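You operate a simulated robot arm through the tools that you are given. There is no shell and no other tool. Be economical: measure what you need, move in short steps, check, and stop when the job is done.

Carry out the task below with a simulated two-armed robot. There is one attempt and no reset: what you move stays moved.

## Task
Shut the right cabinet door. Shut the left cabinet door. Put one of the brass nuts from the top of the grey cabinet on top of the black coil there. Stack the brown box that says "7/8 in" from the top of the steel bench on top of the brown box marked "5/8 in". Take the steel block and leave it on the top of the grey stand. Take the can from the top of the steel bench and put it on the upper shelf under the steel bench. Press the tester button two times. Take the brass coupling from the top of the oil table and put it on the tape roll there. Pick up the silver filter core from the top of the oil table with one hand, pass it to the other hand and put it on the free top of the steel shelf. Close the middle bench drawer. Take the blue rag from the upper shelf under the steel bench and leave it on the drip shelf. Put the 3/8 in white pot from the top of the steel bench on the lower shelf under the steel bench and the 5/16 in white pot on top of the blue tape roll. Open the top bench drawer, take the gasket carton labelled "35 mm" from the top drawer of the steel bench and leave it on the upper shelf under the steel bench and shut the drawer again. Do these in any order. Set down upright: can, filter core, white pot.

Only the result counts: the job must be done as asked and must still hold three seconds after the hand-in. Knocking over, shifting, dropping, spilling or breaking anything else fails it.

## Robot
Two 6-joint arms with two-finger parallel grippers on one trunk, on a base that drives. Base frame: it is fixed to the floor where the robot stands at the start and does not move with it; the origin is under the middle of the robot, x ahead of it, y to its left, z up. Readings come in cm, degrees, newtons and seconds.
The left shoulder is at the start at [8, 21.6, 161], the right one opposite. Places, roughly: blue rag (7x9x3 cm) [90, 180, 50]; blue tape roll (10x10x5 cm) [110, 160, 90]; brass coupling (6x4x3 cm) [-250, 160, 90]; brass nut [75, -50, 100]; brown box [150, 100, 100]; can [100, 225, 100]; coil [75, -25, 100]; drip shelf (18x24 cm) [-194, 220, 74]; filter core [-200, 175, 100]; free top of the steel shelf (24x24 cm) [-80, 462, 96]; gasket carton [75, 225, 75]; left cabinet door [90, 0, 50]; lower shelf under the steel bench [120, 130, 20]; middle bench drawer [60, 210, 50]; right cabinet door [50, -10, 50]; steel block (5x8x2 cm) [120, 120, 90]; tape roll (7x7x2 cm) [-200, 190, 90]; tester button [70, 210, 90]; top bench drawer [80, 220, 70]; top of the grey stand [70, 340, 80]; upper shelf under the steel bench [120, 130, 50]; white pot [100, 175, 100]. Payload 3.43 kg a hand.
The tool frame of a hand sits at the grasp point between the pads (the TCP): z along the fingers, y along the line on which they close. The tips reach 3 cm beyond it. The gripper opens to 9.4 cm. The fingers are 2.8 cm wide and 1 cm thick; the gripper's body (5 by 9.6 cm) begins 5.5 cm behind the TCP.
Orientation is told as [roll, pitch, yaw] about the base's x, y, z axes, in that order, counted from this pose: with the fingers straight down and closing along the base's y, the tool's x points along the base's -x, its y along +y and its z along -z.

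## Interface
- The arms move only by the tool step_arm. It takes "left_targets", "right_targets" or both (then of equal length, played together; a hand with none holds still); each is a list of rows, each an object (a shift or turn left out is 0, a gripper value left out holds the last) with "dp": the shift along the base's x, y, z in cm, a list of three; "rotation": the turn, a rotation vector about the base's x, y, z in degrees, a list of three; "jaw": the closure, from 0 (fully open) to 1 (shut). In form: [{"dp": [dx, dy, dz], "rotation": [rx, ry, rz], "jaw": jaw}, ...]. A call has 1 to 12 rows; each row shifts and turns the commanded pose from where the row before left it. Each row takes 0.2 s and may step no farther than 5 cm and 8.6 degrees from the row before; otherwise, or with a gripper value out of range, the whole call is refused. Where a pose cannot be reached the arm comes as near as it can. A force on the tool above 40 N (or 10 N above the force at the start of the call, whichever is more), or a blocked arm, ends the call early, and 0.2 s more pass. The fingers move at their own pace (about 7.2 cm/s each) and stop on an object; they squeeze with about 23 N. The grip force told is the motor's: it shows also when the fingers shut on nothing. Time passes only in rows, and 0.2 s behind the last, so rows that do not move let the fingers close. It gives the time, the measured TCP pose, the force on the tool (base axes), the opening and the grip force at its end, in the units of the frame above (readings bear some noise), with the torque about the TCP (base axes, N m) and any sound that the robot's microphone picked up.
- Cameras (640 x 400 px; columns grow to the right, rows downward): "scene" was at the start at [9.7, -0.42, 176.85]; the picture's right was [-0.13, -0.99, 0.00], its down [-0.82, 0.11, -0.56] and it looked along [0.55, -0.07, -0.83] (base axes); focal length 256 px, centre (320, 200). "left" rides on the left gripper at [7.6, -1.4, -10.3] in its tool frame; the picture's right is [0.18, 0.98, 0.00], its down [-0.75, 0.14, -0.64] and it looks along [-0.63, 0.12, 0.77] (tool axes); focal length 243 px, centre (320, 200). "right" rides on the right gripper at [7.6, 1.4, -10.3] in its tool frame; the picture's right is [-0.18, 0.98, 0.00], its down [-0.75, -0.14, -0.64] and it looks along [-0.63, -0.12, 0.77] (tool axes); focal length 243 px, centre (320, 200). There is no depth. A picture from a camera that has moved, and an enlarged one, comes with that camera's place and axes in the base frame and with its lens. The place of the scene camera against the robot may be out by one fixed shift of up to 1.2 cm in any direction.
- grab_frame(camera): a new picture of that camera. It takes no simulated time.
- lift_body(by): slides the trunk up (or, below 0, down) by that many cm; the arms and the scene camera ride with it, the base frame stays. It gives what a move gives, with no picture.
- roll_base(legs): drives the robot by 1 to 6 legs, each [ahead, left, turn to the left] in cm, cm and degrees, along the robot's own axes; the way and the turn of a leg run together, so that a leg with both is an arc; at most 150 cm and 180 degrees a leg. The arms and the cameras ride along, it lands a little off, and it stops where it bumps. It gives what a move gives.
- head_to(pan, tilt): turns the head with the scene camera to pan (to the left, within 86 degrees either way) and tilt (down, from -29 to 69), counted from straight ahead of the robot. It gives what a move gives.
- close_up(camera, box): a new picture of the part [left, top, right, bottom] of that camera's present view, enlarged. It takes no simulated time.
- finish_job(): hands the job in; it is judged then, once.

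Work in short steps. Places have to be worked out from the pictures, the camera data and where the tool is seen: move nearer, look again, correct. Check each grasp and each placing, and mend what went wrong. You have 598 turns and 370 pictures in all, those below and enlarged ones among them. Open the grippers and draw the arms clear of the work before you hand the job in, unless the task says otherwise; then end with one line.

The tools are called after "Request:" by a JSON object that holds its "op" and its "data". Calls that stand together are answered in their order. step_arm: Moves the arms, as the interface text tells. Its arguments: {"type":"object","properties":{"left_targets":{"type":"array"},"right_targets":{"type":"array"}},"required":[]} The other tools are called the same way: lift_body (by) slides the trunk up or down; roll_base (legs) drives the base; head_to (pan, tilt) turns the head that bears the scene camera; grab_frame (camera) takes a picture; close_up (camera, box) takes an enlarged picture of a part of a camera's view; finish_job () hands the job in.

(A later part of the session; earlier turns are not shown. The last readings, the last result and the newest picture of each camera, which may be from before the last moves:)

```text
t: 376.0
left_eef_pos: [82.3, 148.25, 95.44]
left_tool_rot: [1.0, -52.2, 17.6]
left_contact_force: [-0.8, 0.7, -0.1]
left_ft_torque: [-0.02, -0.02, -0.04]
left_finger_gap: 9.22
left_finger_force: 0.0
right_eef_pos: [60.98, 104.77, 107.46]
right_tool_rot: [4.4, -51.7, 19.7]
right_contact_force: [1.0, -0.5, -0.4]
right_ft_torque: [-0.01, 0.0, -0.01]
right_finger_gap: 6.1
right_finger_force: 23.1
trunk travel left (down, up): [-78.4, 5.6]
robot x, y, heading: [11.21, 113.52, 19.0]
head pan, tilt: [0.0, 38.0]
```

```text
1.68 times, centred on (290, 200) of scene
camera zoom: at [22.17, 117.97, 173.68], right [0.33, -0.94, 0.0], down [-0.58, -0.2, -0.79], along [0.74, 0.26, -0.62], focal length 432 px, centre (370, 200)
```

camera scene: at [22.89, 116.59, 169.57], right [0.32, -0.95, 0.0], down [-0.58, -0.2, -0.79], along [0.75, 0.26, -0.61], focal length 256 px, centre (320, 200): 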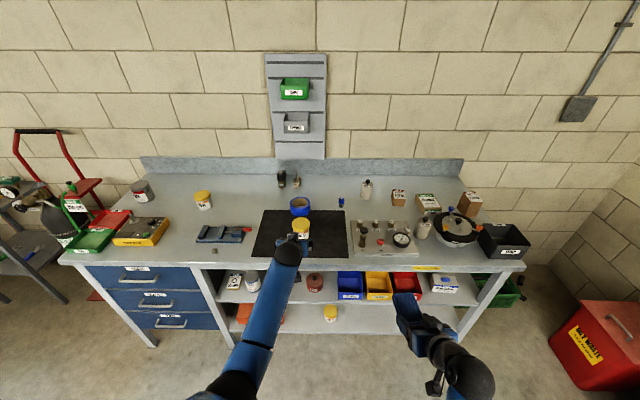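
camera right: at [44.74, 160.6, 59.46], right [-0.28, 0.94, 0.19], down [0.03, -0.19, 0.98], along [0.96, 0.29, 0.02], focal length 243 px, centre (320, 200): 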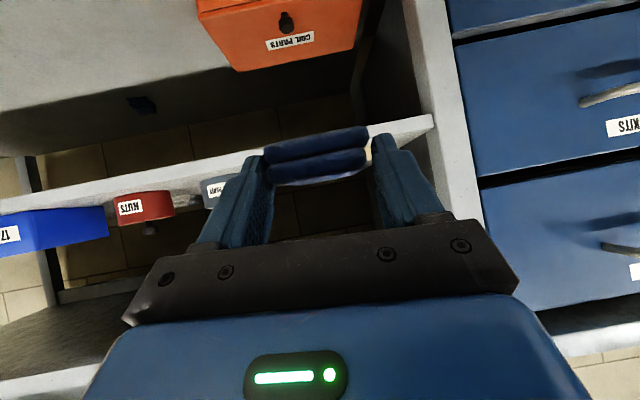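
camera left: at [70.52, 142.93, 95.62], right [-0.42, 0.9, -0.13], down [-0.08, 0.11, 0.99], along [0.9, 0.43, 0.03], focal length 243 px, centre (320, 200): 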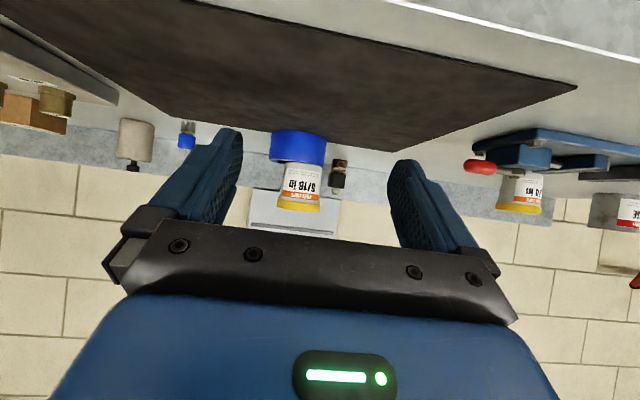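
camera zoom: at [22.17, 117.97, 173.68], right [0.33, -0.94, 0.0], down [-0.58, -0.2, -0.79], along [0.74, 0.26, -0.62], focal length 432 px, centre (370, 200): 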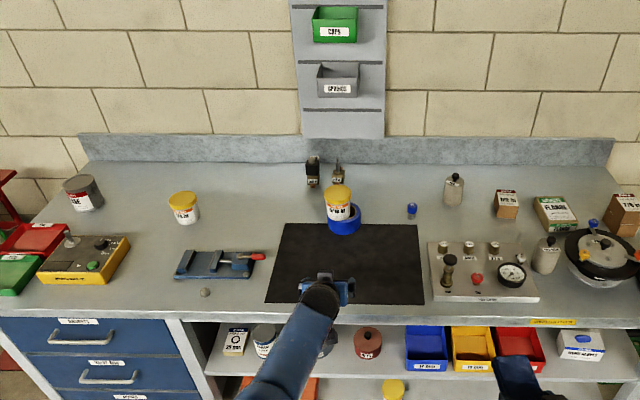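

Everything holds. Next the tester button (≈(71.7,210.5)). I raise, back off a little, strafe left 60 and turn the left hand vertical with fingers closed.

Request:
{"op": "lift_body", "data": {"by": 5.5}}

Request:
{"op": "roll_base", "data": {"legs": [[-12, 0, 0], [0, 58, 0]]}}

Request:
{"op": "step_arm", "data": {"left_targets": [{"dp": [0, 0, 0], "rotation": [-2.6, 7.8, 0], "jaw": 1}, {"dp": [0, 0, 0], "rotation": [-2.6, 7.8, 0]}, {"dp": [-2, -0.7, 0], "rotation": [-2.6, 7.8, 0]}, {"dp": [-2, -0.7, 0], "rotation": [-2.6, 7.8, 0]}, {"dp": [-2, -0.7, 0], "rotation": [-2.6, 7.8, 0]}, {"dp": [-2, -0.7, 0], "rotation": [-2.6, 7.8, 0]}, {"dp": [0, 0, 0], "rotation": [-0.8, 2.5, 0]}]}}

Request:
{"op": "grab_frame", "data": {"camera": "scene"}}

Request:
{"op": "grab_frame", "data": {"camera": "left"}}

```text
t: 376.9
left_eef_pos: [82.06, 148.18, 101.17]
left_tool_rot: [1.1, -52.2, 17.7]
left_contact_force: [1.3, 0.3, 1.1]
left_ft_torque: [-0.03, 0.01, -0.07]
left_finger_gap: 9.2
left_finger_force: 0.0
right_eef_pos: [60.79, 104.61, 113.11]
right_tool_rot: [4.4, -52.0, 19.9]
right_contact_force: [-0.8, -1.0, -0.8]
right_ft_torque: [-0.01, 0.0, 0.0]
right_finger_gap: 6.11
right_finger_force: 22.7
trunk travel left (down, up): [-83.9, 0.1]
robot x, y, heading: [11.38, 113.66, 19.3]
head pan, tilt: [0.0, 38.0]
```

```text
t: 381.0
left_eef_pos: [52.19, 197.64, 101.1]
left_tool_rot: [1.2, -52.3, 17.1]
left_contact_force: [-0.6, 0.0, 0.7]
left_ft_torque: [0.02, -0.02, 0.0]
left_finger_gap: 9.21
left_finger_force: 0.0
right_eef_pos: [30.58, 154.34, 113.12]
right_tool_rot: [4.5, -52.0, 19.2]
right_contact_force: [-0.2, 0.1, -0.4]
right_ft_torque: [0.0, -0.01, 0.05]
right_finger_gap: 6.08
right_finger_force: 22.8
trunk travel left (down, up): [-83.9, 0.1]
robot x, y, heading: [-19.03, 163.77, 18.7]
head pan, tilt: [0.0, 38.0]
```

```text
t: 382.6
left_eef_pos: [42.98, 195.07, 101.65]
left_tool_rot: [0.2, -0.2, 17.7]
left_contact_force: [0.5, -0.2, 0.9]
left_ft_torque: [-0.01, 0.03, -0.01]
left_finger_gap: 0.0
left_finger_force: 22.5
left hand out of reach, approached as far as the arm can: row 7
right_eef_pos: [30.55, 154.64, 113.2]
right_tool_rot: [4.4, -52.0, 19.4]
right_contact_force: [0.4, -0.1, -0.6]
right_ft_torque: [0.01, 0.03, -0.01]
right_finger_gap: 6.08
right_finger_force: 23.3
trunk travel left (down, up): [-83.9, 0.1]
robot x, y, heading: [-18.72, 163.57, 18.5]
head pan, tilt: [0.0, 38.0]
```

```text
180 pictures are left
camera scene: at [-8.43, 168.05, 179.23], right [0.32, -0.95, 0.0], down [-0.58, -0.2, -0.79], along [0.75, 0.25, -0.62], focal length 256 px, centre (320, 200)
```

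scene: 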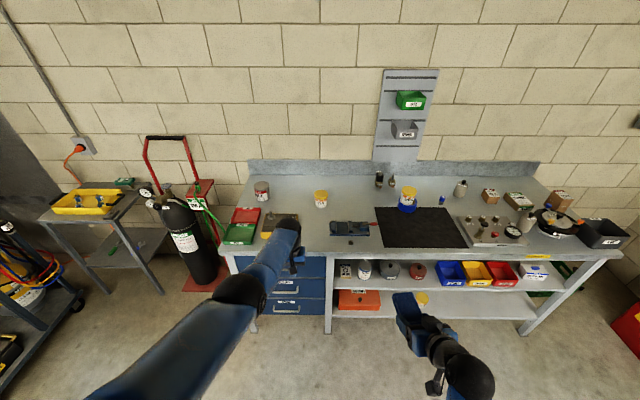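

```text
179 pictures are left
camera left: at [36.02, 191.39, 111.84], right [-0.47, 0.88, 0.0], down [0.67, 0.36, 0.65], along [0.57, 0.31, -0.76], focal length 243 px, centre (320, 200)
```

left: 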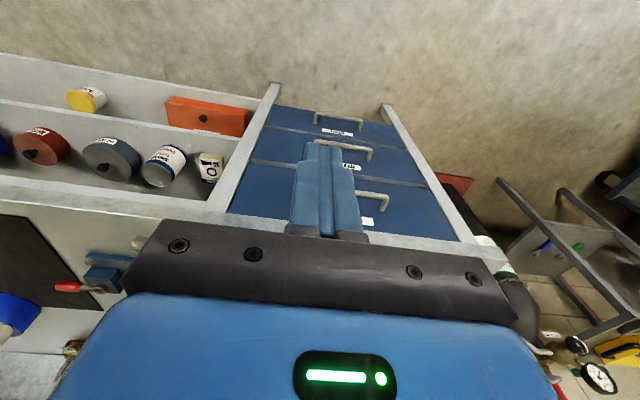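

I drive forward 26 and left 5 to bring the hand near the tester.

Request:
{"op": "roll_base", "data": {"legs": [[26, 5, 0]]}}

Request:
{"op": "grab_frame", "data": {"camera": "left"}}

```text
t: 384.5
left_eef_pos: [66.11, 207.46, 101.81]
left_tool_rot: [0.2, -0.5, 17.4]
left_contact_force: [-0.6, -0.1, -0.2]
left_ft_torque: [0.04, 0.01, 0.01]
left_finger_gap: 0.01
left_finger_force: 22.8
right_eef_pos: [53.35, 167.11, 113.25]
right_tool_rot: [4.4, -52.2, 19.1]
right_contact_force: [-0.3, 0.1, -0.1]
right_ft_torque: [0.0, 0.0, 0.02]
right_finger_gap: 6.12
right_finger_force: 23.3
trunk travel left (down, up): [-83.9, 0.1]
robot x, y, heading: [4.29, 177.07, 18.2]
head pan, tilt: [0.0, 38.0]
```

```text
178 pictures are left
camera left: at [59.16, 203.89, 111.98], right [-0.47, 0.88, 0.0], down [0.67, 0.36, 0.65], along [0.57, 0.31, -0.76], focal length 243 px, centre (320, 200)
```

left: 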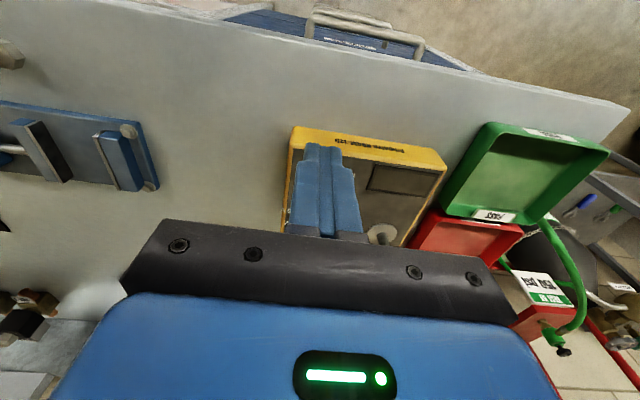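

The button is hidden behind the closed fingers; I open them briefly to see it.

Request:
{"op": "step_arm", "data": {"left_targets": [{"jaw": 0}, {"jaw": 0}, {"jaw": 0}, {"jaw": 0}]}}

Request:
{"op": "close_up", "data": {"camera": "left", "box": [240, 100, 440, 240]}}

```text
t: 385.5
left_eef_pos: [66.53, 207.84, 101.6]
left_tool_rot: [0.1, -0.3, 17.4]
left_contact_force: [-0.5, -0.6, 0.1]
left_ft_torque: [0.01, -0.02, -0.03]
left_finger_gap: 9.44
left_finger_force: 0.0
right_eef_pos: [53.93, 167.37, 112.99]
right_tool_rot: [4.4, -51.8, 19.2]
right_contact_force: [-0.5, -0.2, -0.4]
right_ft_torque: [-0.03, 0.04, 0.02]
right_finger_gap: 6.09
right_finger_force: 23.2
trunk travel left (down, up): [-83.9, 0.1]
robot x, y, heading: [4.43, 176.56, 18.2]
head pan, tilt: [0.0, 38.0]
```

```text
2.86 times, centred on (340, 170) of left
camera zoom: at [59.57, 204.14, 111.69], right [-0.47, 0.88, 0.0], down [0.67, 0.36, 0.65], along [0.57, 0.3, -0.76], focal length 693 px, centre (263, 286)
```

zoom: 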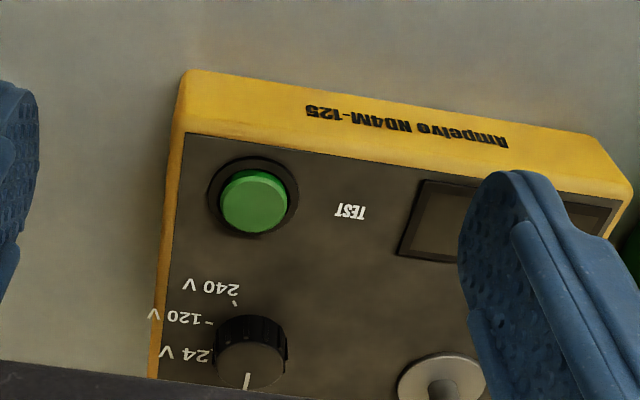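

Button centre ≈(71.65,210.05). I close the fingers, move the base 10 forward and set the arm over the button.

Request:
{"op": "roll_base", "data": {"legs": [[9, 0, 0]]}}

Request:
{"op": "step_arm", "data": {"left_targets": [{"jaw": 1}, {"jaw": 1}, {"jaw": 1}]}}

```text
t: 386.6
left_eef_pos: [73.82, 210.07, 102.4]
left_tool_rot: [0.0, -0.9, 17.2]
left_contact_force: [-0.7, -0.4, 0.5]
left_ft_torque: [0.05, -0.06, 0.02]
left_finger_gap: 9.4
left_finger_force: 0.1
right_eef_pos: [61.02, 169.68, 113.48]
right_tool_rot: [4.4, -52.5, 18.9]
right_contact_force: [-0.6, -0.2, -0.3]
right_ft_torque: [0.02, -0.02, -0.04]
right_finger_gap: 6.07
right_finger_force: 23.0
trunk travel left (down, up): [-83.9, 0.1]
robot x, y, heading: [12.43, 179.78, 18.4]
head pan, tilt: [0.0, 38.0]
```

```text
t: 387.4
left_eef_pos: [74.65, 210.2, 101.61]
left_tool_rot: [0.1, -0.3, 17.1]
left_contact_force: [0.2, -0.7, -0.3]
left_ft_torque: [0.0, -0.02, 0.03]
left_finger_gap: 0.0
left_finger_force: 16.3
right_eef_pos: [61.76, 169.91, 113.15]
right_tool_rot: [4.4, -51.9, 19.1]
right_contact_force: [-0.1, -0.4, 0.3]
right_ft_torque: [-0.03, -0.01, 0.0]
right_finger_gap: 6.1
right_finger_force: 22.9
trunk travel left (down, up): [-83.9, 0.1]
robot x, y, heading: [12.13, 179.48, 17.9]
head pan, tilt: [0.0, 38.0]
```

Request:
{"op": "step_arm", "data": {"left_targets": [{"dp": [-1.5, -0.1, 0]}, {"dp": [-1.5, -0.05, 0]}, {}]}}

Request:
{"op": "lift_body", "data": {"by": -4.5}}

Request:
{"op": "close_up", "data": {"camera": "left", "box": [220, 80, 420, 240]}}

```text
t: 388.2
left_eef_pos: [71.79, 210.35, 101.54]
left_tool_rot: [0.1, -0.2, 17.3]
left_contact_force: [-0.1, -0.6, -0.4]
left_ft_torque: [-0.01, 0.01, 0.05]
left_finger_gap: 0.01
left_finger_force: 22.3
right_eef_pos: [62.19, 169.97, 113.01]
right_tool_rot: [4.6, -52.0, 18.9]
right_contact_force: [-0.8, 0.0, 0.1]
right_ft_torque: [0.0, 0.04, 0.01]
right_finger_gap: 6.1
right_finger_force: 22.7
trunk travel left (down, up): [-83.9, 0.1]
robot x, y, heading: [12.63, 179.32, 18.5]
head pan, tilt: [0.0, 38.0]
```

```text
t: 389.1
left_eef_pos: [71.93, 210.24, 96.97]
left_tool_rot: [0.1, -0.3, 17.3]
left_contact_force: [0.9, 0.5, 0.6]
left_ft_torque: [-0.01, -0.02, -0.01]
left_finger_gap: 0.03
left_finger_force: 22.8
right_eef_pos: [62.04, 170.11, 108.59]
right_tool_rot: [4.5, -51.9, 18.9]
right_contact_force: [0.2, -0.3, -0.4]
right_ft_torque: [0.0, -0.01, -0.02]
right_finger_gap: 6.12
right_finger_force: 22.8
trunk travel left (down, up): [-79.4, 4.6]
robot x, y, heading: [12.92, 179.21, 18.7]
head pan, tilt: [0.0, 38.0]
```

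```text
2.50 times, centred on (320, 160) of left
camera zoom: at [64.83, 206.67, 107.19], right [-0.47, 0.88, 0.0], down [0.67, 0.36, 0.65], along [0.57, 0.3, -0.76], focal length 606 px, centre (320, 300)
```

zoom: 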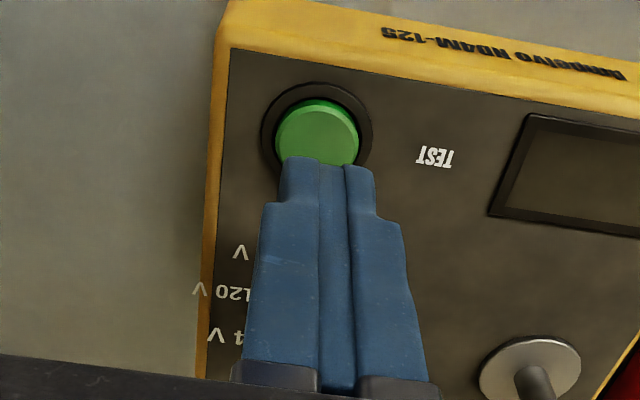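

Aligned within half a centimetre. I adjust and press down stepwise.

Request:
{"op": "step_arm", "data": {"left_targets": [{"dp": [-0.5, -0.2, 0]}, {"dp": [0, 0, -0.7]}, {"dp": [0, 0, -0.5]}, {"dp": [0, 0, -0.4]}]}}

Request:
{"op": "step_arm", "data": {"left_targets": [{"dp": [0, 0, -0.3]}, {"dp": [0, 0, -0.3]}]}}

```text
t: 390.1
left_eef_pos: [71.25, 210.09, 95.46]
left_tool_rot: [0.1, -0.4, 17.3]
left_contact_force: [-0.3, 0.2, 0.8]
left_ft_torque: [-0.02, 0.01, 0.01]
left_finger_gap: 0.0
left_finger_force: 23.1
right_eef_pos: [62.01, 170.14, 108.69]
right_tool_rot: [4.4, -51.9, 19.0]
right_contact_force: [0.7, 0.6, -0.8]
right_ft_torque: [0.0, -0.01, 0.0]
right_finger_gap: 6.11
right_finger_force: 23.0
trunk travel left (down, up): [-79.4, 4.6]
robot x, y, heading: [12.43, 179.78, 18.0]
head pan, tilt: [0.0, 38.0]
```

```text
t: 390.7
left_eef_pos: [71.26, 210.0, 94.93]
left_tool_rot: [0.0, -0.4, 17.3]
left_contact_force: [0.1, -0.5, -0.6]
left_ft_torque: [0.01, 0.02, 0.02]
left_finger_gap: 0.02
left_finger_force: 22.8
right_eef_pos: [61.98, 170.07, 108.52]
right_tool_rot: [4.4, -51.9, 19.0]
right_contact_force: [-0.1, 0.9, -0.3]
right_ft_torque: [-0.02, -0.02, 0.01]
right_finger_gap: 6.09
right_finger_force: 23.3
trunk travel left (down, up): [-79.4, 4.6]
robot x, y, heading: [12.46, 179.64, 18.2]
head pan, tilt: [0.0, 38.0]
```

Request:
{"op": "step_arm", "data": {"left_targets": [{"dp": [0, 0, -0.3]}, {"dp": [0, 0, -0.3]}]}}

Request:
{"op": "close_up", "data": {"camera": "left", "box": [250, 80, 390, 200]}}

```text
t: 391.3
left_eef_pos: [71.18, 210.02, 94.28]
left_tool_rot: [0.0, -0.2, 17.4]
left_contact_force: [-0.2, -0.1, 0.2]
left_ft_torque: [-0.01, -0.05, -0.02]
left_finger_gap: 0.0
left_finger_force: 22.7
right_eef_pos: [61.94, 170.2, 108.59]
right_tool_rot: [4.4, -51.9, 19.0]
right_contact_force: [0.0, -0.3, -1.4]
right_ft_torque: [-0.02, 0.04, 0.01]
right_finger_gap: 6.08
right_finger_force: 23.1
trunk travel left (down, up): [-79.4, 4.6]
robot x, y, heading: [12.49, 179.54, 18.3]
head pan, tilt: [0.0, 38.0]
```

```text
3.33 times, centred on (320, 140) of left
camera zoom: at [64.24, 206.46, 104.41], right [-0.47, 0.88, 0.0], down [0.67, 0.36, 0.65], along [0.57, 0.3, -0.76], focal length 809 px, centre (320, 400)
```

zoom: 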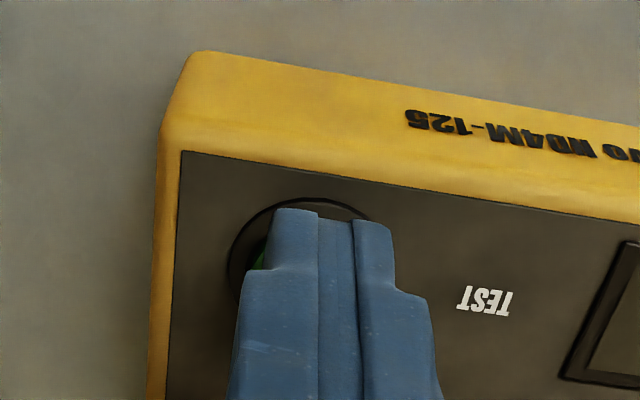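

Slightly off to one side; I shift 0.45 cm right and continue down.

Request:
{"op": "step_arm", "data": {"left_targets": [{"dp": [0.15, -0.42, 0]}, {"dp": [0, 0, -0.3]}, {"dp": [0, 0, -0.3]}, {"dp": [0, 0, -0.3]}]}}

```text
t: 392.3
left_eef_pos: [71.38, 209.7, 93.66]
left_tool_rot: [0.2, -0.7, 17.3]
left_contact_force: [-0.3, 2.7, 15.7]
left_ft_torque: [0.06, 0.03, -0.05]
left_finger_gap: 0.01
left_finger_force: 23.0
right_eef_pos: [61.92, 170.05, 108.7]
right_tool_rot: [4.4, -52.1, 19.1]
right_contact_force: [0.1, -0.3, -1.1]
right_ft_torque: [-0.01, -0.01, 0.01]
right_finger_gap: 6.09
right_finger_force: 23.0
trunk travel left (down, up): [-79.4, 4.6]
robot x, y, heading: [12.84, 179.67, 18.3]
head pan, tilt: [0.0, 38.0]
heard: click
```

A click: first press. I rise and press again.

Request:
{"op": "step_arm", "data": {"left_targets": [{"dp": [0, 0, 1.5]}, {}, {}]}}

Request:
{"op": "step_arm", "data": {"left_targets": [{"dp": [0, 0, -0.6]}, {"dp": [0, 0, -0.6]}, {"dp": [0, 0, -0.3]}]}}

```text
t: 393.1
left_eef_pos: [71.28, 209.55, 94.82]
left_tool_rot: [0.1, -0.3, 17.3]
left_contact_force: [-0.2, -0.7, -0.1]
left_ft_torque: [0.0, -0.01, -0.01]
left_finger_gap: 0.0
left_finger_force: 22.6
right_eef_pos: [61.86, 170.15, 108.52]
right_tool_rot: [4.4, -51.9, 19.0]
right_contact_force: [0.3, -0.6, -1.1]
right_ft_torque: [-0.02, 0.01, -0.02]
right_finger_gap: 6.09
right_finger_force: 22.8
trunk travel left (down, up): [-79.4, 4.6]
robot x, y, heading: [12.66, 179.12, 18.4]
head pan, tilt: [0.0, 38.0]
```

```text
t: 393.9
left_eef_pos: [71.37, 209.54, 93.75]
left_tool_rot: [0.1, -0.6, 17.3]
left_contact_force: [0.5, 0.2, 12.9]
left_ft_torque: [0.03, -0.02, 0.0]
left_finger_gap: 0.01
left_finger_force: 23.3
right_eef_pos: [61.85, 169.94, 108.6]
right_tool_rot: [4.5, -52.0, 19.0]
right_contact_force: [-0.4, 0.0, -0.7]
right_ft_torque: [0.0, 0.04, 0.03]
right_finger_gap: 6.11
right_finger_force: 23.1
trunk travel left (down, up): [-79.4, 4.6]
robot x, y, heading: [12.52, 179.3, 18.4]
head pan, tilt: [0.0, 38.0]
heard: click
```

Second click. I rise, back off, and look across to the oil table on the other side.

Request:
{"op": "step_arm", "data": {"left_targets": [{"dp": [0, 0, 2]}, {"dp": [0, 0, 2]}, {"dp": [0, 0, 2]}]}}

Request:
{"op": "lift_body", "data": {"by": 4}}

Request:
{"op": "roll_base", "data": {"legs": [[-60, 0, 0], [0, 0, 150]]}}

Request:
{"op": "head_to", "data": {"pan": 0, "tilt": 30}}

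Request:
{"op": "grab_frame", "data": {"camera": "scene"}}

```text
t: 394.7
left_eef_pos: [71.5, 209.73, 99.31]
left_tool_rot: [0.1, -0.3, 17.3]
left_contact_force: [-0.1, 0.1, -0.5]
left_ft_torque: [-0.05, -0.02, 0.04]
left_finger_gap: 0.02
left_finger_force: 23.1
right_eef_pos: [62.0, 170.08, 108.56]
right_tool_rot: [4.5, -51.9, 19.0]
right_contact_force: [-0.1, 0.3, -1.3]
right_ft_torque: [-0.01, 0.0, -0.01]
right_finger_gap: 6.12
right_finger_force: 23.5
trunk travel left (down, up): [-79.4, 4.6]
robot x, y, heading: [12.33, 179.24, 18.1]
head pan, tilt: [0.0, 38.0]
```

```text
t: 395.6
left_eef_pos: [71.47, 209.66, 103.43]
left_tool_rot: [0.1, -0.2, 17.3]
left_contact_force: [0.2, -0.5, 0.5]
left_ft_torque: [-0.03, -0.01, 0.0]
left_finger_gap: 0.0
left_finger_force: 23.0
right_eef_pos: [62.09, 170.06, 112.6]
right_tool_rot: [4.5, -51.9, 19.0]
right_contact_force: [0.0, 0.0, -0.8]
right_ft_torque: [-0.01, 0.03, 0.03]
right_finger_gap: 6.1
right_finger_force: 22.8
trunk travel left (down, up): [-83.4, 0.6]
robot x, y, heading: [12.75, 179.47, 18.3]
head pan, tilt: [0.0, 38.0]
```

```text
t: 405.1
left_eef_pos: [-111.09, 164.39, 103.32]
left_tool_rot: [0.1, -0.3, 166.7]
left_contact_force: [-0.4, 0.4, 0.3]
left_ft_torque: [0.01, -0.02, 0.02]
left_finger_gap: 0.01
left_finger_force: 23.1
right_eef_pos: [-82.74, 193.64, 112.68]
right_tool_rot: [4.6, -51.9, 168.3]
right_contact_force: [-0.2, -0.3, -1.2]
right_ft_torque: [0.02, -0.03, 0.02]
right_finger_gap: 6.1
right_finger_force: 23.0
trunk travel left (down, up): [-83.4, 0.6]
robot x, y, heading: [-45.15, 160.34, 167.7]
head pan, tilt: [0.0, 38.0]
```

```text
t: 405.8
left_eef_pos: [-111.13, 164.5, 103.28]
left_tool_rot: [0.1, -0.3, 166.6]
left_contact_force: [0.6, 0.3, 0.6]
left_ft_torque: [0.03, -0.01, -0.03]
left_finger_gap: 0.0
left_finger_force: 23.7
right_eef_pos: [-82.78, 193.73, 112.57]
right_tool_rot: [4.4, -51.8, 168.2]
right_contact_force: [0.0, 0.5, -1.3]
right_ft_torque: [-0.02, -0.01, -0.02]
right_finger_gap: 6.08
right_finger_force: 23.1
trunk travel left (down, up): [-83.4, 0.6]
robot x, y, heading: [-45.18, 160.44, 167.5]
head pan, tilt: [0.0, 30.0]
```

```text
174 pictures are left
camera scene: at [-57.28, 163.41, 179.95], right [0.21, 0.98, 0.0], down [0.49, -0.11, -0.87], along [-0.85, 0.19, -0.5], focal length 256 px, centre (320, 200)
```

scene: 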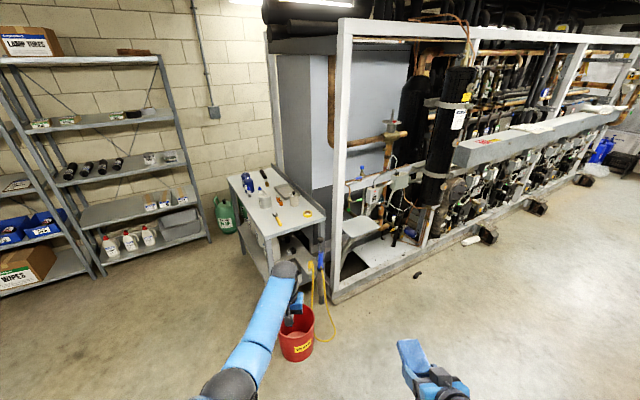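

The oil table and drip shelf are ahead. I zoom in.

Request:
{"op": "close_up", "data": {"camera": "scene", "box": [200, 140, 440, 300]}}

```text
2.50 times, centred on (320, 220) of scene
camera zoom: at [-57.28, 163.41, 179.95], right [0.21, 0.98, 0.0], down [0.49, -0.11, -0.87], along [-0.85, 0.19, -0.5], focal length 641 px, centre (320, 150)
```

zoom: 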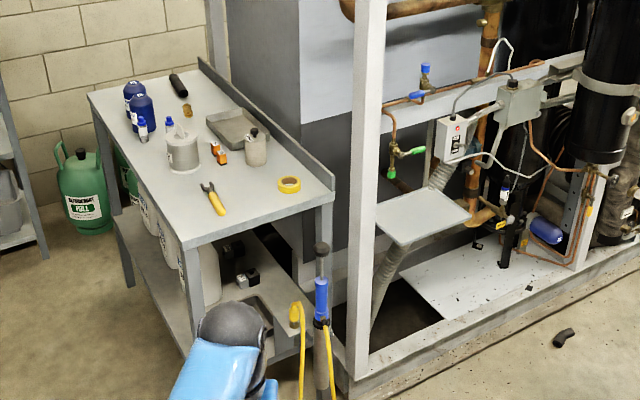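

The brass coupling, tape roll and drip shelf positions match the hints. I retract the left arm, turn to face the table/rack squarely (heading ≈198.5°) and look again.

Request:
{"op": "step_arm", "data": {"left_targets": [{"dp": [4.6, -1, 0]}, {"dp": [4.6, -1, 0]}, {"dp": [4.6, -1, 0]}, {"dp": [4.6, -1, 0]}, {"dp": [4.6, -1, 0]}]}}

Request:
{"op": "roll_base", "data": {"legs": [[0, 0, 31]]}}

Request:
{"op": "head_to", "data": {"pan": -20, "tilt": 32}}

Request:
{"op": "grab_frame", "data": {"camera": "scene"}}

```text
t: 407.0
left_eef_pos: [-87.89, 159.18, 103.5]
left_tool_rot: [0.0, -0.5, 166.5]
left_contact_force: [0.3, 0.7, -1.2]
left_ft_torque: [-0.01, 0.01, -0.01]
left_finger_gap: 0.0
left_finger_force: 22.5
right_eef_pos: [-82.58, 193.59, 112.66]
right_tool_rot: [4.4, -52.1, 168.3]
right_contact_force: [1.2, -0.1, 0.2]
right_ft_torque: [-0.02, 0.04, 0.01]
right_finger_gap: 6.11
right_finger_force: 22.6
trunk travel left (down, up): [-83.4, 0.6]
robot x, y, heading: [-45.02, 160.17, 167.5]
head pan, tilt: [0.0, 30.0]
```

```text
t: 408.9
left_eef_pos: [-81.59, 137.56, 103.49]
left_tool_rot: [0.2, -0.3, -162.8]
left_contact_force: [0.2, -0.3, -0.9]
left_ft_torque: [0.0, 0.02, 0.02]
left_finger_gap: 0.02
left_finger_force: 23.2
right_eef_pos: [-94.51, 169.84, 112.59]
right_tool_rot: [4.4, -51.9, -161.1]
right_contact_force: [-0.2, -0.2, -0.6]
right_ft_torque: [0.0, -0.03, 0.02]
right_finger_gap: 6.08
right_finger_force: 22.8
trunk travel left (down, up): [-83.4, 0.6]
robot x, y, heading: [-45.21, 160.57, -161.9]
head pan, tilt: [0.0, 30.0]
```

```text
t: 409.7
left_eef_pos: [-81.6, 137.51, 103.54]
left_tool_rot: [0.1, -0.3, -162.8]
left_contact_force: [-0.3, -0.4, -0.6]
left_ft_torque: [0.0, -0.03, 0.02]
left_finger_gap: 0.0
left_finger_force: 22.9
right_eef_pos: [-94.55, 169.83, 112.48]
right_tool_rot: [4.4, -51.8, -161.0]
right_contact_force: [-0.6, -0.7, 0.5]
right_ft_torque: [0.01, -0.06, -0.02]
right_finger_gap: 6.09
right_finger_force: 23.5
trunk travel left (down, up): [-83.4, 0.6]
robot x, y, heading: [-45.13, 160.19, -161.8]
head pan, tilt: [-20.0, 32.0]
```

```text
172 pictures are left
camera scene: at [-57.32, 160.11, 179.64], right [0.03, 1.0, 0.0], down [0.53, -0.02, -0.85], along [-0.85, 0.03, -0.53], focal length 256 px, centre (320, 200)
```

scene: 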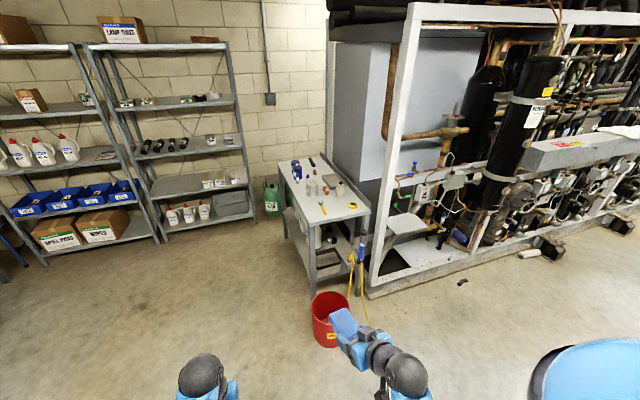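

I strafe right 79 and forward 50, then lower the trunk to drip-shelf height and look.

Request:
{"op": "roll_base", "data": {"legs": [[0, -79, 0], [50, 0, 0]]}}

Request:
{"op": "lift_body", "data": {"by": -25}}

Request:
{"op": "grab_frame", "data": {"camera": "scene"}}

Request:
{"op": "grab_frame", "data": {"camera": "right"}}

```text
t: 416.6
left_eef_pos: [-154.43, 196.53, 103.5]
left_tool_rot: [0.1, -0.4, -162.5]
left_contact_force: [0.2, 0.6, 0.2]
left_ft_torque: [-0.01, 0.03, -0.01]
left_finger_gap: 0.03
left_finger_force: 22.7
right_eef_pos: [-167.64, 228.77, 112.58]
right_tool_rot: [4.3, -51.9, -160.7]
right_contact_force: [1.1, -0.3, -0.1]
right_ft_torque: [-0.01, -0.01, 0.0]
right_finger_gap: 6.1
right_finger_force: 22.4
trunk travel left (down, up): [-83.4, 0.6]
robot x, y, heading: [-118.56, 219.1, -161.2]
head pan, tilt: [-20.0, 32.0]
```

```text
t: 419.1
left_eef_pos: [-154.63, 196.48, 78.32]
left_tool_rot: [0.3, -0.3, -162.5]
left_contact_force: [-0.4, -0.2, 0.7]
left_ft_torque: [0.01, 0.0, 0.0]
left_finger_gap: 0.02
left_finger_force: 23.2
right_eef_pos: [-167.68, 228.71, 87.48]
right_tool_rot: [4.4, -51.9, -160.8]
right_contact_force: [0.6, -0.6, -0.6]
right_ft_torque: [0.06, -0.05, 0.0]
right_finger_gap: 6.1
right_finger_force: 23.5
trunk travel left (down, up): [-58.4, 25.6]
robot x, y, heading: [-118.06, 219.38, -161.1]
head pan, tilt: [-20.0, 32.0]
```

```text
171 pictures are left
camera scene: at [-130.42, 219.19, 154.65], right [0.02, 1.0, 0.0], down [0.53, -0.01, -0.85], along [-0.85, 0.02, -0.53], focal length 256 px, centre (320, 200)
```

scene: 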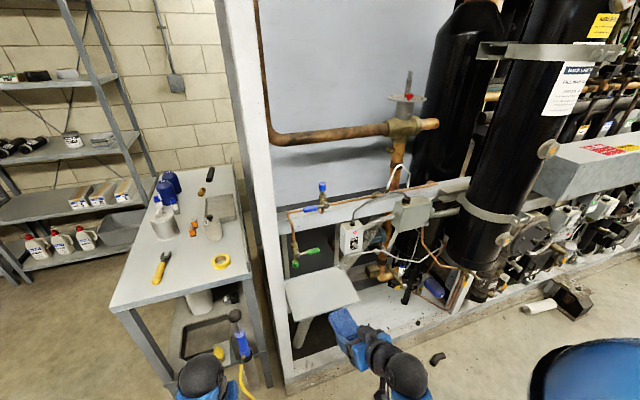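

```text
170 pictures are left
camera right: at [-155.4, 232.25, 87.91], right [0.27, -0.94, 0.19], down [-0.03, 0.19, 0.98], along [-0.96, -0.27, 0.02], focal length 243 px, centre (320, 200)
```

right: 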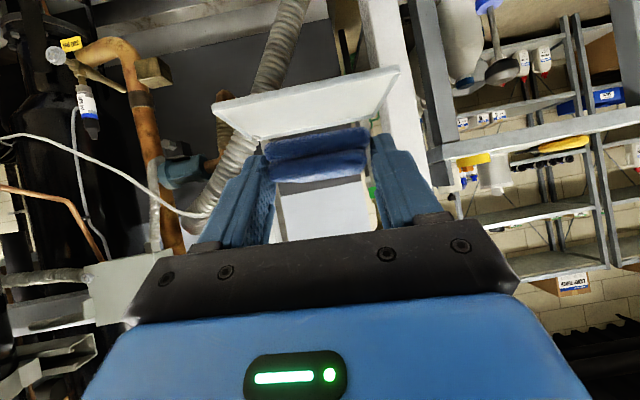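

The drip shelf is dead ahead (centre ≈(-194,220), z≈74). I drive 24 forward with the rag above it.

Request:
{"op": "roll_base", "data": {"legs": [[24, 0, 0]]}}

Request:
{"op": "grab_frame", "data": {"camera": "right"}}

Request:
{"op": "close_up", "data": {"camera": "scene", "box": [220, 200, 460, 400]}}

```text
t: 420.9
left_eef_pos: [-177.16, 189.0, 78.44]
left_tool_rot: [0.2, -0.4, -162.6]
left_contact_force: [0.2, -0.1, -0.4]
left_ft_torque: [0.01, -0.04, -0.01]
left_finger_gap: 0.02
left_finger_force: 22.8
right_eef_pos: [-190.24, 221.24, 87.63]
right_tool_rot: [4.4, -52.0, -160.9]
right_contact_force: [0.0, 0.4, 0.2]
right_ft_torque: [0.0, -0.03, -0.03]
right_finger_gap: 6.09
right_finger_force: 23.1
trunk travel left (down, up): [-58.4, 25.6]
robot x, y, heading: [-140.8, 211.72, -161.6]
head pan, tilt: [-20.0, 32.0]
```

```text
169 pictures are left
camera right: at [-177.96, 224.77, 87.93], right [0.27, -0.94, 0.19], down [-0.03, 0.19, 0.98], along [-0.96, -0.27, 0.02], focal length 243 px, centre (320, 200)
```

right: 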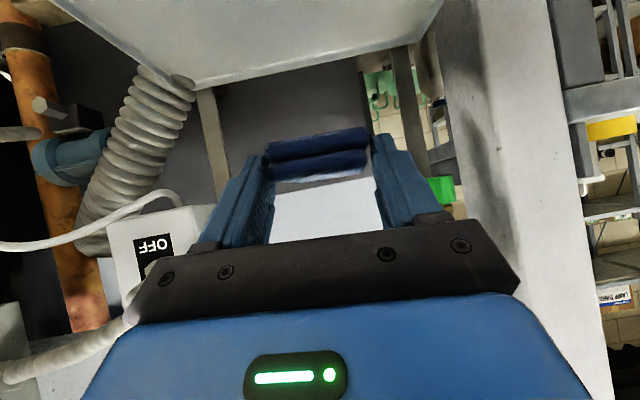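

```text
2.00 times, centred on (340, 300) of scene
camera zoom: at [-152.97, 211.66, 154.66], right [0.03, 1.0, 0.0], down [0.53, -0.01, -0.85], along [-0.85, 0.02, -0.53], focal length 513 px, centre (280, 0)
```

zoom: 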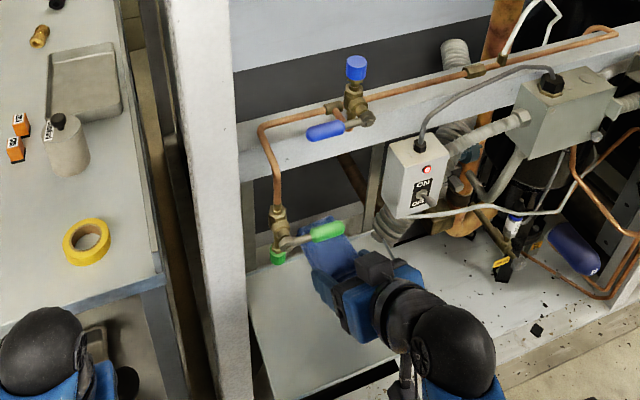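

The green valve hangs above the rag, so lowering moves away from it. I lower 10 cm toward the drip shelf.

Request:
{"op": "lift_body", "data": {"by": -9.5}}

Request:
{"op": "lift_body", "data": {"by": -1}}

Request:
{"op": "grab_frame", "data": {"camera": "right"}}

```text
t: 422.2
left_eef_pos: [-177.23, 189.03, 68.92]
left_tool_rot: [0.1, -0.3, -162.6]
left_contact_force: [0.0, -0.4, -0.5]
left_ft_torque: [0.01, 0.02, 0.0]
left_finger_gap: 0.01
left_finger_force: 22.5
right_eef_pos: [-190.38, 221.19, 78.11]
right_tool_rot: [4.4, -51.9, -161.0]
right_contact_force: [0.4, 0.7, -1.4]
right_ft_torque: [0.0, -0.01, -0.01]
right_finger_gap: 6.1
right_finger_force: 23.1
trunk travel left (down, up): [-48.9, 35.1]
robot x, y, heading: [-140.77, 211.45, -161.6]
head pan, tilt: [-20.0, 32.0]
```

```text
t: 422.8
left_eef_pos: [-177.21, 189.01, 67.97]
left_tool_rot: [0.1, -0.4, -162.6]
left_contact_force: [-0.2, 0.4, -0.5]
left_ft_torque: [-0.01, -0.02, -0.01]
left_finger_gap: 0.03
left_finger_force: 23.1
right_eef_pos: [-190.39, 221.1, 77.37]
right_tool_rot: [4.2, -52.3, -160.7]
right_contact_force: [-0.2, 0.4, 15.1]
right_ft_torque: [0.18, 0.86, -0.02]
right_finger_gap: 6.11
right_finger_force: 23.1
trunk travel left (down, up): [-47.9, 36.1]
robot x, y, heading: [-140.9, 211.95, -161.4]
head pan, tilt: [-20.0, 32.0]
```

```text
167 pictures are left
camera right: at [-178.03, 224.73, 77.61], right [0.27, -0.94, 0.19], down [-0.03, 0.19, 0.98], along [-0.96, -0.27, 0.03], focal length 243 px, centre (320, 200)
```

right: 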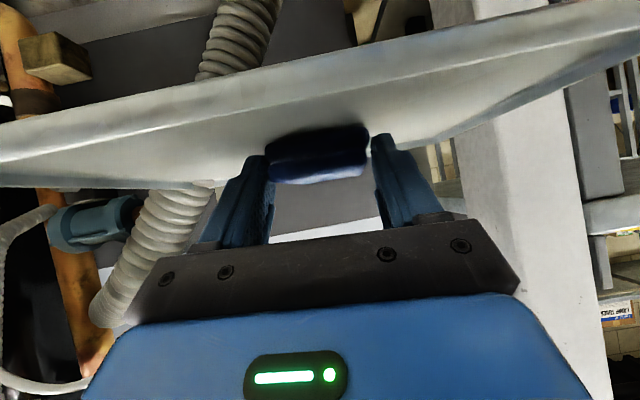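

Contact with the drip shelf. I release the rag and draw back out.

Request:
{"op": "step_arm", "data": {"right_targets": [{"jaw": 0.25}, {"jaw": 0.15}, {"jaw": 0.05}, {"jaw": 0.05}]}}

Request:
{"op": "roll_base", "data": {"legs": [[-22, 0, 0]]}}

Request:
{"op": "grab_frame", "data": {"camera": "right"}}

Request:
{"op": "grab_frame", "data": {"camera": "scene"}}

```text
t: 423.8
left_eef_pos: [-177.16, 188.74, 67.92]
left_tool_rot: [0.0, -0.4, -162.6]
left_contact_force: [-0.2, -0.4, -0.6]
left_ft_torque: [-0.02, 0.0, -0.04]
left_finger_gap: 0.0
left_finger_force: 22.6
right_eef_pos: [-190.24, 220.88, 77.17]
right_tool_rot: [4.2, -52.3, -160.6]
right_contact_force: [6.1, -15.7, 22.8]
right_ft_torque: [0.31, 0.53, 0.29]
right_finger_gap: 7.97
right_finger_force: 0.1
trunk travel left (down, up): [-47.9, 36.1]
robot x, y, heading: [-140.93, 211.81, -161.7]
head pan, tilt: [-20.0, 32.0]
```

```text
t: 424.6
left_eef_pos: [-175.81, 189.35, 67.93]
left_tool_rot: [0.1, -0.4, -162.7]
left_contact_force: [0.2, -0.1, 0.1]
left_ft_torque: [0.01, 0.0, -0.02]
left_finger_gap: 0.0
left_finger_force: 22.9
right_eef_pos: [-189.32, 221.55, 77.64]
right_tool_rot: [3.9, -52.8, -160.4]
right_contact_force: [0.6, 0.2, 1.1]
right_ft_torque: [0.0, -0.03, 0.0]
right_finger_gap: 8.93
right_finger_force: 0.1
trunk travel left (down, up): [-47.9, 36.1]
robot x, y, heading: [-139.34, 212.43, -161.4]
head pan, tilt: [-20.0, 32.0]
stopped in leg 1: the force on the tool passed its limit at 55 N (the readings are from after the stop); the commanded pose is now the measured one
```

```text
166 pictures are left
camera right: at [-176.92, 225.16, 77.7], right [0.27, -0.94, 0.19], down [-0.02, 0.19, 0.98], along [-0.96, -0.27, 0.04], focal length 243 px, centre (320, 200)
```

right: 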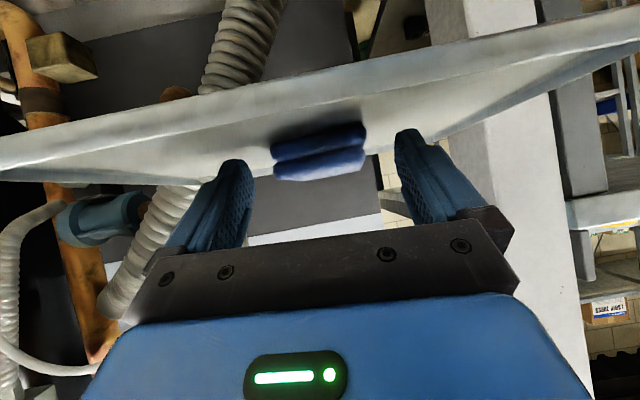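

```text
165 pictures are left
camera scene: at [-151.6, 212.06, 144.14], right [0.03, 1.0, 0.0], down [0.53, -0.01, -0.85], along [-0.85, 0.02, -0.53], focal length 256 px, centre (320, 200)
```

scene: 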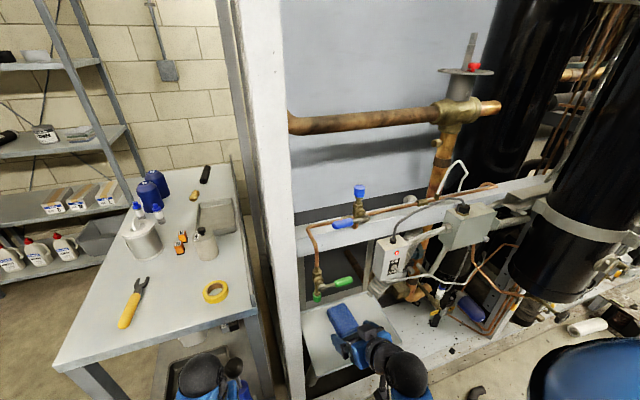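

The rag is down, but a fingertip presses the shelf. I lift 3 cm and back off.

Request:
{"op": "lift_body", "data": {"by": 3.5}}

Request:
{"op": "roll_base", "data": {"legs": [[-22, 0, 0]]}}

Request:
{"op": "grab_frame", "data": {"camera": "right"}}

Request:
{"op": "lift_body", "data": {"by": 32}}

Request:
{"op": "head_to", "data": {"pan": 0, "tilt": 45}}

Request:
{"op": "grab_frame", "data": {"camera": "scene"}}

```text
t: 425.4
left_eef_pos: [-175.94, 189.38, 71.42]
left_tool_rot: [0.1, -0.3, -162.6]
left_contact_force: [0.5, 0.0, -0.3]
left_ft_torque: [0.02, 0.01, 0.02]
left_finger_gap: 0.02
left_finger_force: 22.7
right_eef_pos: [-189.35, 221.62, 81.01]
right_tool_rot: [3.9, -52.8, -160.4]
right_contact_force: [0.5, 0.7, -0.1]
right_ft_torque: [0.01, 0.02, 0.0]
right_finger_gap: 8.94
right_finger_force: 0.1
trunk travel left (down, up): [-51.4, 32.6]
robot x, y, heading: [-139.43, 212.14, -161.6]
head pan, tilt: [-20.0, 32.0]
```

```text
t: 427.1
left_eef_pos: [-155.17, 196.3, 71.47]
left_tool_rot: [0.1, -0.4, -162.6]
left_contact_force: [0.3, -0.2, -0.1]
left_ft_torque: [0.04, 0.01, 0.04]
left_finger_gap: 0.0
left_finger_force: 23.2
right_eef_pos: [-168.53, 228.54, 81.07]
right_tool_rot: [4.0, -52.8, -160.4]
right_contact_force: [-1.1, -0.4, -0.3]
right_ft_torque: [-0.04, 0.01, -0.03]
right_finger_gap: 8.92
right_finger_force: 0.0
trunk travel left (down, up): [-51.4, 32.6]
robot x, y, heading: [-118.43, 219.08, -161.7]
head pan, tilt: [-20.0, 32.0]
```

```text
164 pictures are left
camera right: at [-156.22, 232.17, 81.18], right [0.27, -0.94, 0.19], down [-0.02, 0.19, 0.98], along [-0.96, -0.27, 0.04], focal length 243 px, centre (320, 200)
```

right: 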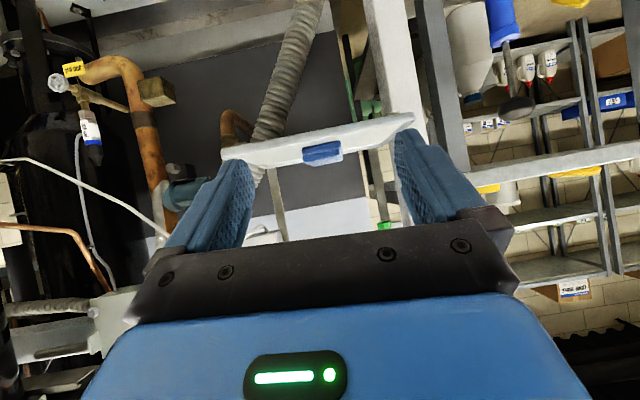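

```text
t: 430.2
left_eef_pos: [-155.18, 196.37, 103.44]
left_tool_rot: [0.1, -0.4, -162.6]
left_contact_force: [-0.3, -0.3, -0.6]
left_ft_torque: [0.01, -0.02, -0.01]
left_finger_gap: 0.03
left_finger_force: 23.2
right_eef_pos: [-168.52, 228.59, 113.05]
right_tool_rot: [3.9, -52.9, -160.5]
right_contact_force: [0.0, 1.0, 0.3]
right_ft_torque: [0.03, 0.01, 0.01]
right_finger_gap: 8.94
right_finger_force: 0.1
trunk travel left (down, up): [-83.4, 0.6]
robot x, y, heading: [-118.67, 219.57, -161.4]
head pan, tilt: [-20.0, 32.0]
```

```text
t: 431.1
left_eef_pos: [-155.21, 196.31, 103.56]
left_tool_rot: [0.1, -0.4, -162.5]
left_contact_force: [0.7, 0.2, 0.3]
left_ft_torque: [-0.01, 0.02, 0.03]
left_finger_gap: 0.0
left_finger_force: 22.9
right_eef_pos: [-168.52, 228.58, 113.07]
right_tool_rot: [3.9, -52.9, -160.5]
right_contact_force: [0.9, 0.2, 0.7]
right_ft_torque: [0.0, 0.0, -0.03]
right_finger_gap: 8.94
right_finger_force: 0.1
trunk travel left (down, up): [-83.4, 0.6]
robot x, y, heading: [-119.02, 218.92, -161.7]
head pan, tilt: [0.0, 45.0]
```

```text
163 pictures are left
camera scene: at [-129.73, 216.23, 177.7], right [-0.32, 0.95, 0.0], down [0.67, 0.22, -0.71], along [-0.67, -0.22, -0.71], focal length 256 px, centre (320, 200)
```

scene: 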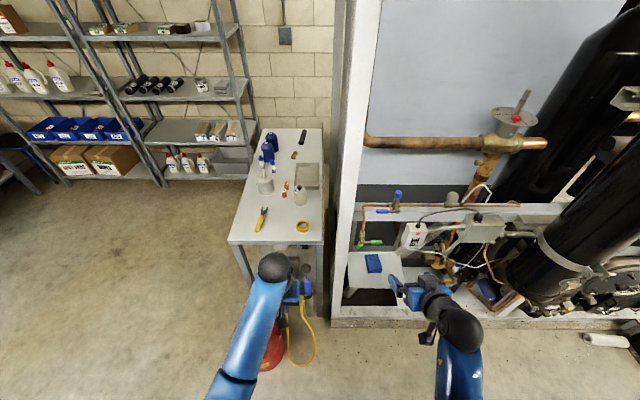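

The rag rests on the drip shelf. Now I zoom on the oil table's top.

Request:
{"op": "close_up", "data": {"camera": "scene", "box": [220, 120, 340, 250]}}

```text
3.08 times, centred on (280, 185) of scene
camera zoom: at [-129.73, 216.23, 177.7], right [-0.32, 0.95, 0.0], down [0.67, 0.22, -0.71], along [-0.67, -0.22, -0.71], focal length 789 px, centre (443, 246)
```

zoom: 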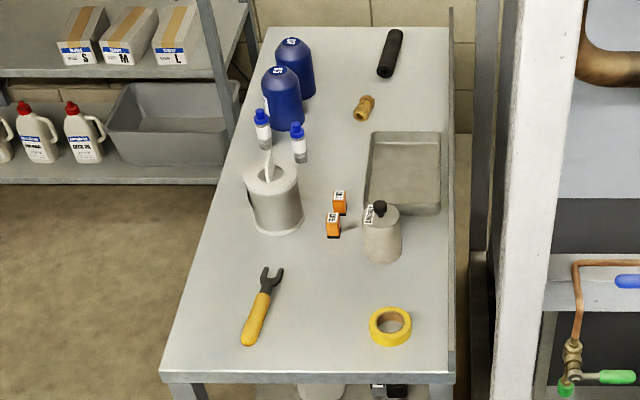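

The tape roll is ≈(-195.4,186.7), core ≈(-208,180), coupling ≈(-244,163). The coupling is best reached from the table's left long side. I turn the right hand vertical and drive around there.

Request:
{"op": "step_arm", "data": {"right_targets": [{"dp": [1.9, 0.6, 0], "rotation": [2.5, -7.8, 0]}]}}

Request:
{"op": "roll_base", "data": {"legs": [[0, 130, 0], [0, 0, -90]]}}

```text
t: 431.5
left_eef_pos: [-155.23, 196.4, 103.43]
left_tool_rot: [0.1, -0.5, -162.6]
left_contact_force: [-0.7, 0.0, -0.3]
left_ft_torque: [0.0, 0.01, 0.01]
left_finger_gap: 0.0
left_finger_force: 22.7
right_eef_pos: [-166.64, 229.73, 112.98]
right_tool_rot: [4.5, -44.8, -160.9]
right_contact_force: [-0.8, 0.4, 0.2]
right_ft_torque: [0.04, -0.02, 0.0]
right_finger_gap: 8.94
right_finger_force: 0.1
right hand out of reach, approached as far as the arm can: row 1
trunk travel left (down, up): [-83.4, 0.6]
robot x, y, heading: [-118.94, 219.05, -161.6]
head pan, tilt: [0.0, 45.0]
```

```text
t: 441.8
left_eef_pos: [-101.23, 133.29, 103.35]
left_tool_rot: [0.2, -0.5, 106.9]
left_contact_force: [0.7, -0.4, 1.0]
left_ft_torque: [-0.02, -0.03, 0.0]
left_finger_gap: 0.03
left_finger_force: 22.7
right_eef_pos: [-67.8, 144.39, 112.97]
right_tool_rot: [4.6, -44.8, 108.8]
right_contact_force: [-0.3, -1.0, 0.0]
right_ft_torque: [0.02, 0.0, -0.03]
right_finger_gap: 8.93
right_finger_force: 0.0
trunk travel left (down, up): [-83.4, 0.6]
robot x, y, heading: [-78.66, 96.47, 107.9]
head pan, tilt: [0.0, 45.0]
```

Now the right hand to vertical (lowering slightly as it can't be vertical that high).

Request:
{"op": "step_arm", "data": {"right_targets": [{"dp": [0, 0, -2], "rotation": [-7.6, -2.4, 0]}, {"dp": [0, 0, -2], "rotation": [-7.6, -2.4, 0]}, {"dp": [0, 0, -2], "rotation": [-7.6, -2.4, 0]}, {"dp": [0, 0, -2], "rotation": [-7.6, -2.4, 0]}, {"dp": [0, 0, -1], "rotation": [-7.6, -2.4, 0]}, {"dp": [0, 0, 0], "rotation": [-4.7, -1.5, 0]}]}}

Request:
{"op": "roll_base", "data": {"legs": [[15, 0, 0], [0, 136, 0]]}}

Request:
{"op": "head_to", "data": {"pan": 0, "tilt": 45}}

Request:
{"op": "grab_frame", "data": {"camera": "scene"}}

```text
t: 443.2
left_eef_pos: [-101.18, 133.35, 103.41]
left_tool_rot: [0.1, -0.4, 106.9]
left_contact_force: [-0.2, 0.4, 0.3]
left_ft_torque: [0.01, 0.02, 0.05]
left_finger_gap: 0.0
left_finger_force: 22.9
right_eef_pos: [-60.84, 144.08, 104.25]
right_tool_rot: [13.3, -5.9, 107.8]
right_contact_force: [0.0, -0.1, 0.1]
right_ft_torque: [0.0, 0.0, 0.02]
right_finger_gap: 8.94
right_finger_force: 0.2
right hand out of reach, approached as far as the arm can: row 1, 2, 3, 4, 5, 6
trunk travel left (down, up): [-83.4, 0.6]
robot x, y, heading: [-79.01, 96.5, 108.0]
head pan, tilt: [0.0, 45.0]
```

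```text
t: 451.1
left_eef_pos: [-236.78, 104.8, 103.33]
left_tool_rot: [0.1, -0.4, 107.1]
left_contact_force: [1.0, 0.1, -0.6]
left_ft_torque: [-0.02, 0.01, -0.01]
left_finger_gap: 0.0
left_finger_force: 22.5
right_eef_pos: [-196.45, 115.58, 104.33]
right_tool_rot: [13.3, -6.1, 107.9]
right_contact_force: [0.3, 0.0, 0.5]
right_ft_torque: [-0.01, -0.02, 0.01]
right_finger_gap: 8.89
right_finger_force: 0.1
trunk travel left (down, up): [-83.4, 0.6]
robot x, y, heading: [-213.6, 68.04, 108.1]
head pan, tilt: [0.0, 45.0]
```

```text
t: 451.6
left_eef_pos: [-236.67, 104.76, 103.44]
left_tool_rot: [0.0, -0.3, 107.1]
left_contact_force: [0.0, -0.7, 0.4]
left_ft_torque: [0.02, 0.01, -0.01]
left_finger_gap: 0.02
left_finger_force: 22.5
right_eef_pos: [-196.48, 115.65, 104.3]
right_tool_rot: [13.3, -6.1, 108.0]
right_contact_force: [0.1, 0.7, 0.0]
right_ft_torque: [-0.01, 0.01, -0.01]
right_finger_gap: 8.92
right_finger_force: 0.0
trunk travel left (down, up): [-83.4, 0.6]
robot x, y, heading: [-214.28, 68.18, 108.3]
head pan, tilt: [0.0, 45.0]
```

```text
161 pictures are left
camera scene: at [-217.88, 79.29, 177.69], right [0.95, 0.31, 0.0], down [0.22, -0.67, -0.71], along [-0.22, 0.67, -0.71], focal length 256 px, centre (320, 200)
```

scene: 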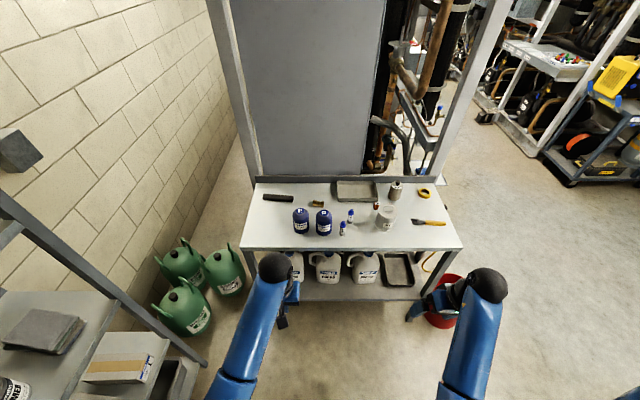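

A clear view of the whole table. I zoom.

Request:
{"op": "close_up", "data": {"camera": "scene", "box": [230, 160, 470, 260]}}

```text
2.67 times, centred on (350, 210) of scene
camera zoom: at [-217.88, 79.29, 177.69], right [0.95, 0.31, 0.0], down [0.22, -0.67, -0.71], along [-0.22, 0.67, -0.71], focal length 684 px, centre (240, 173)
```

zoom: 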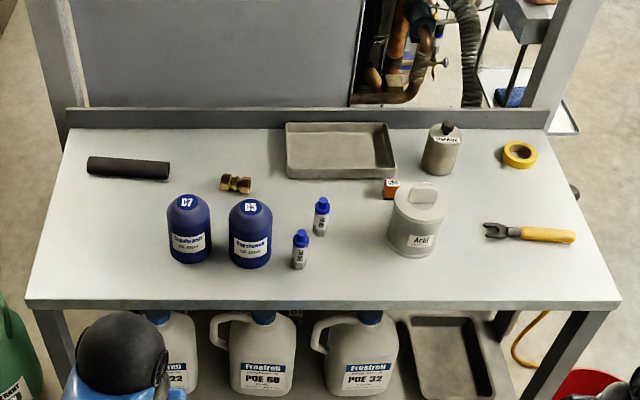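

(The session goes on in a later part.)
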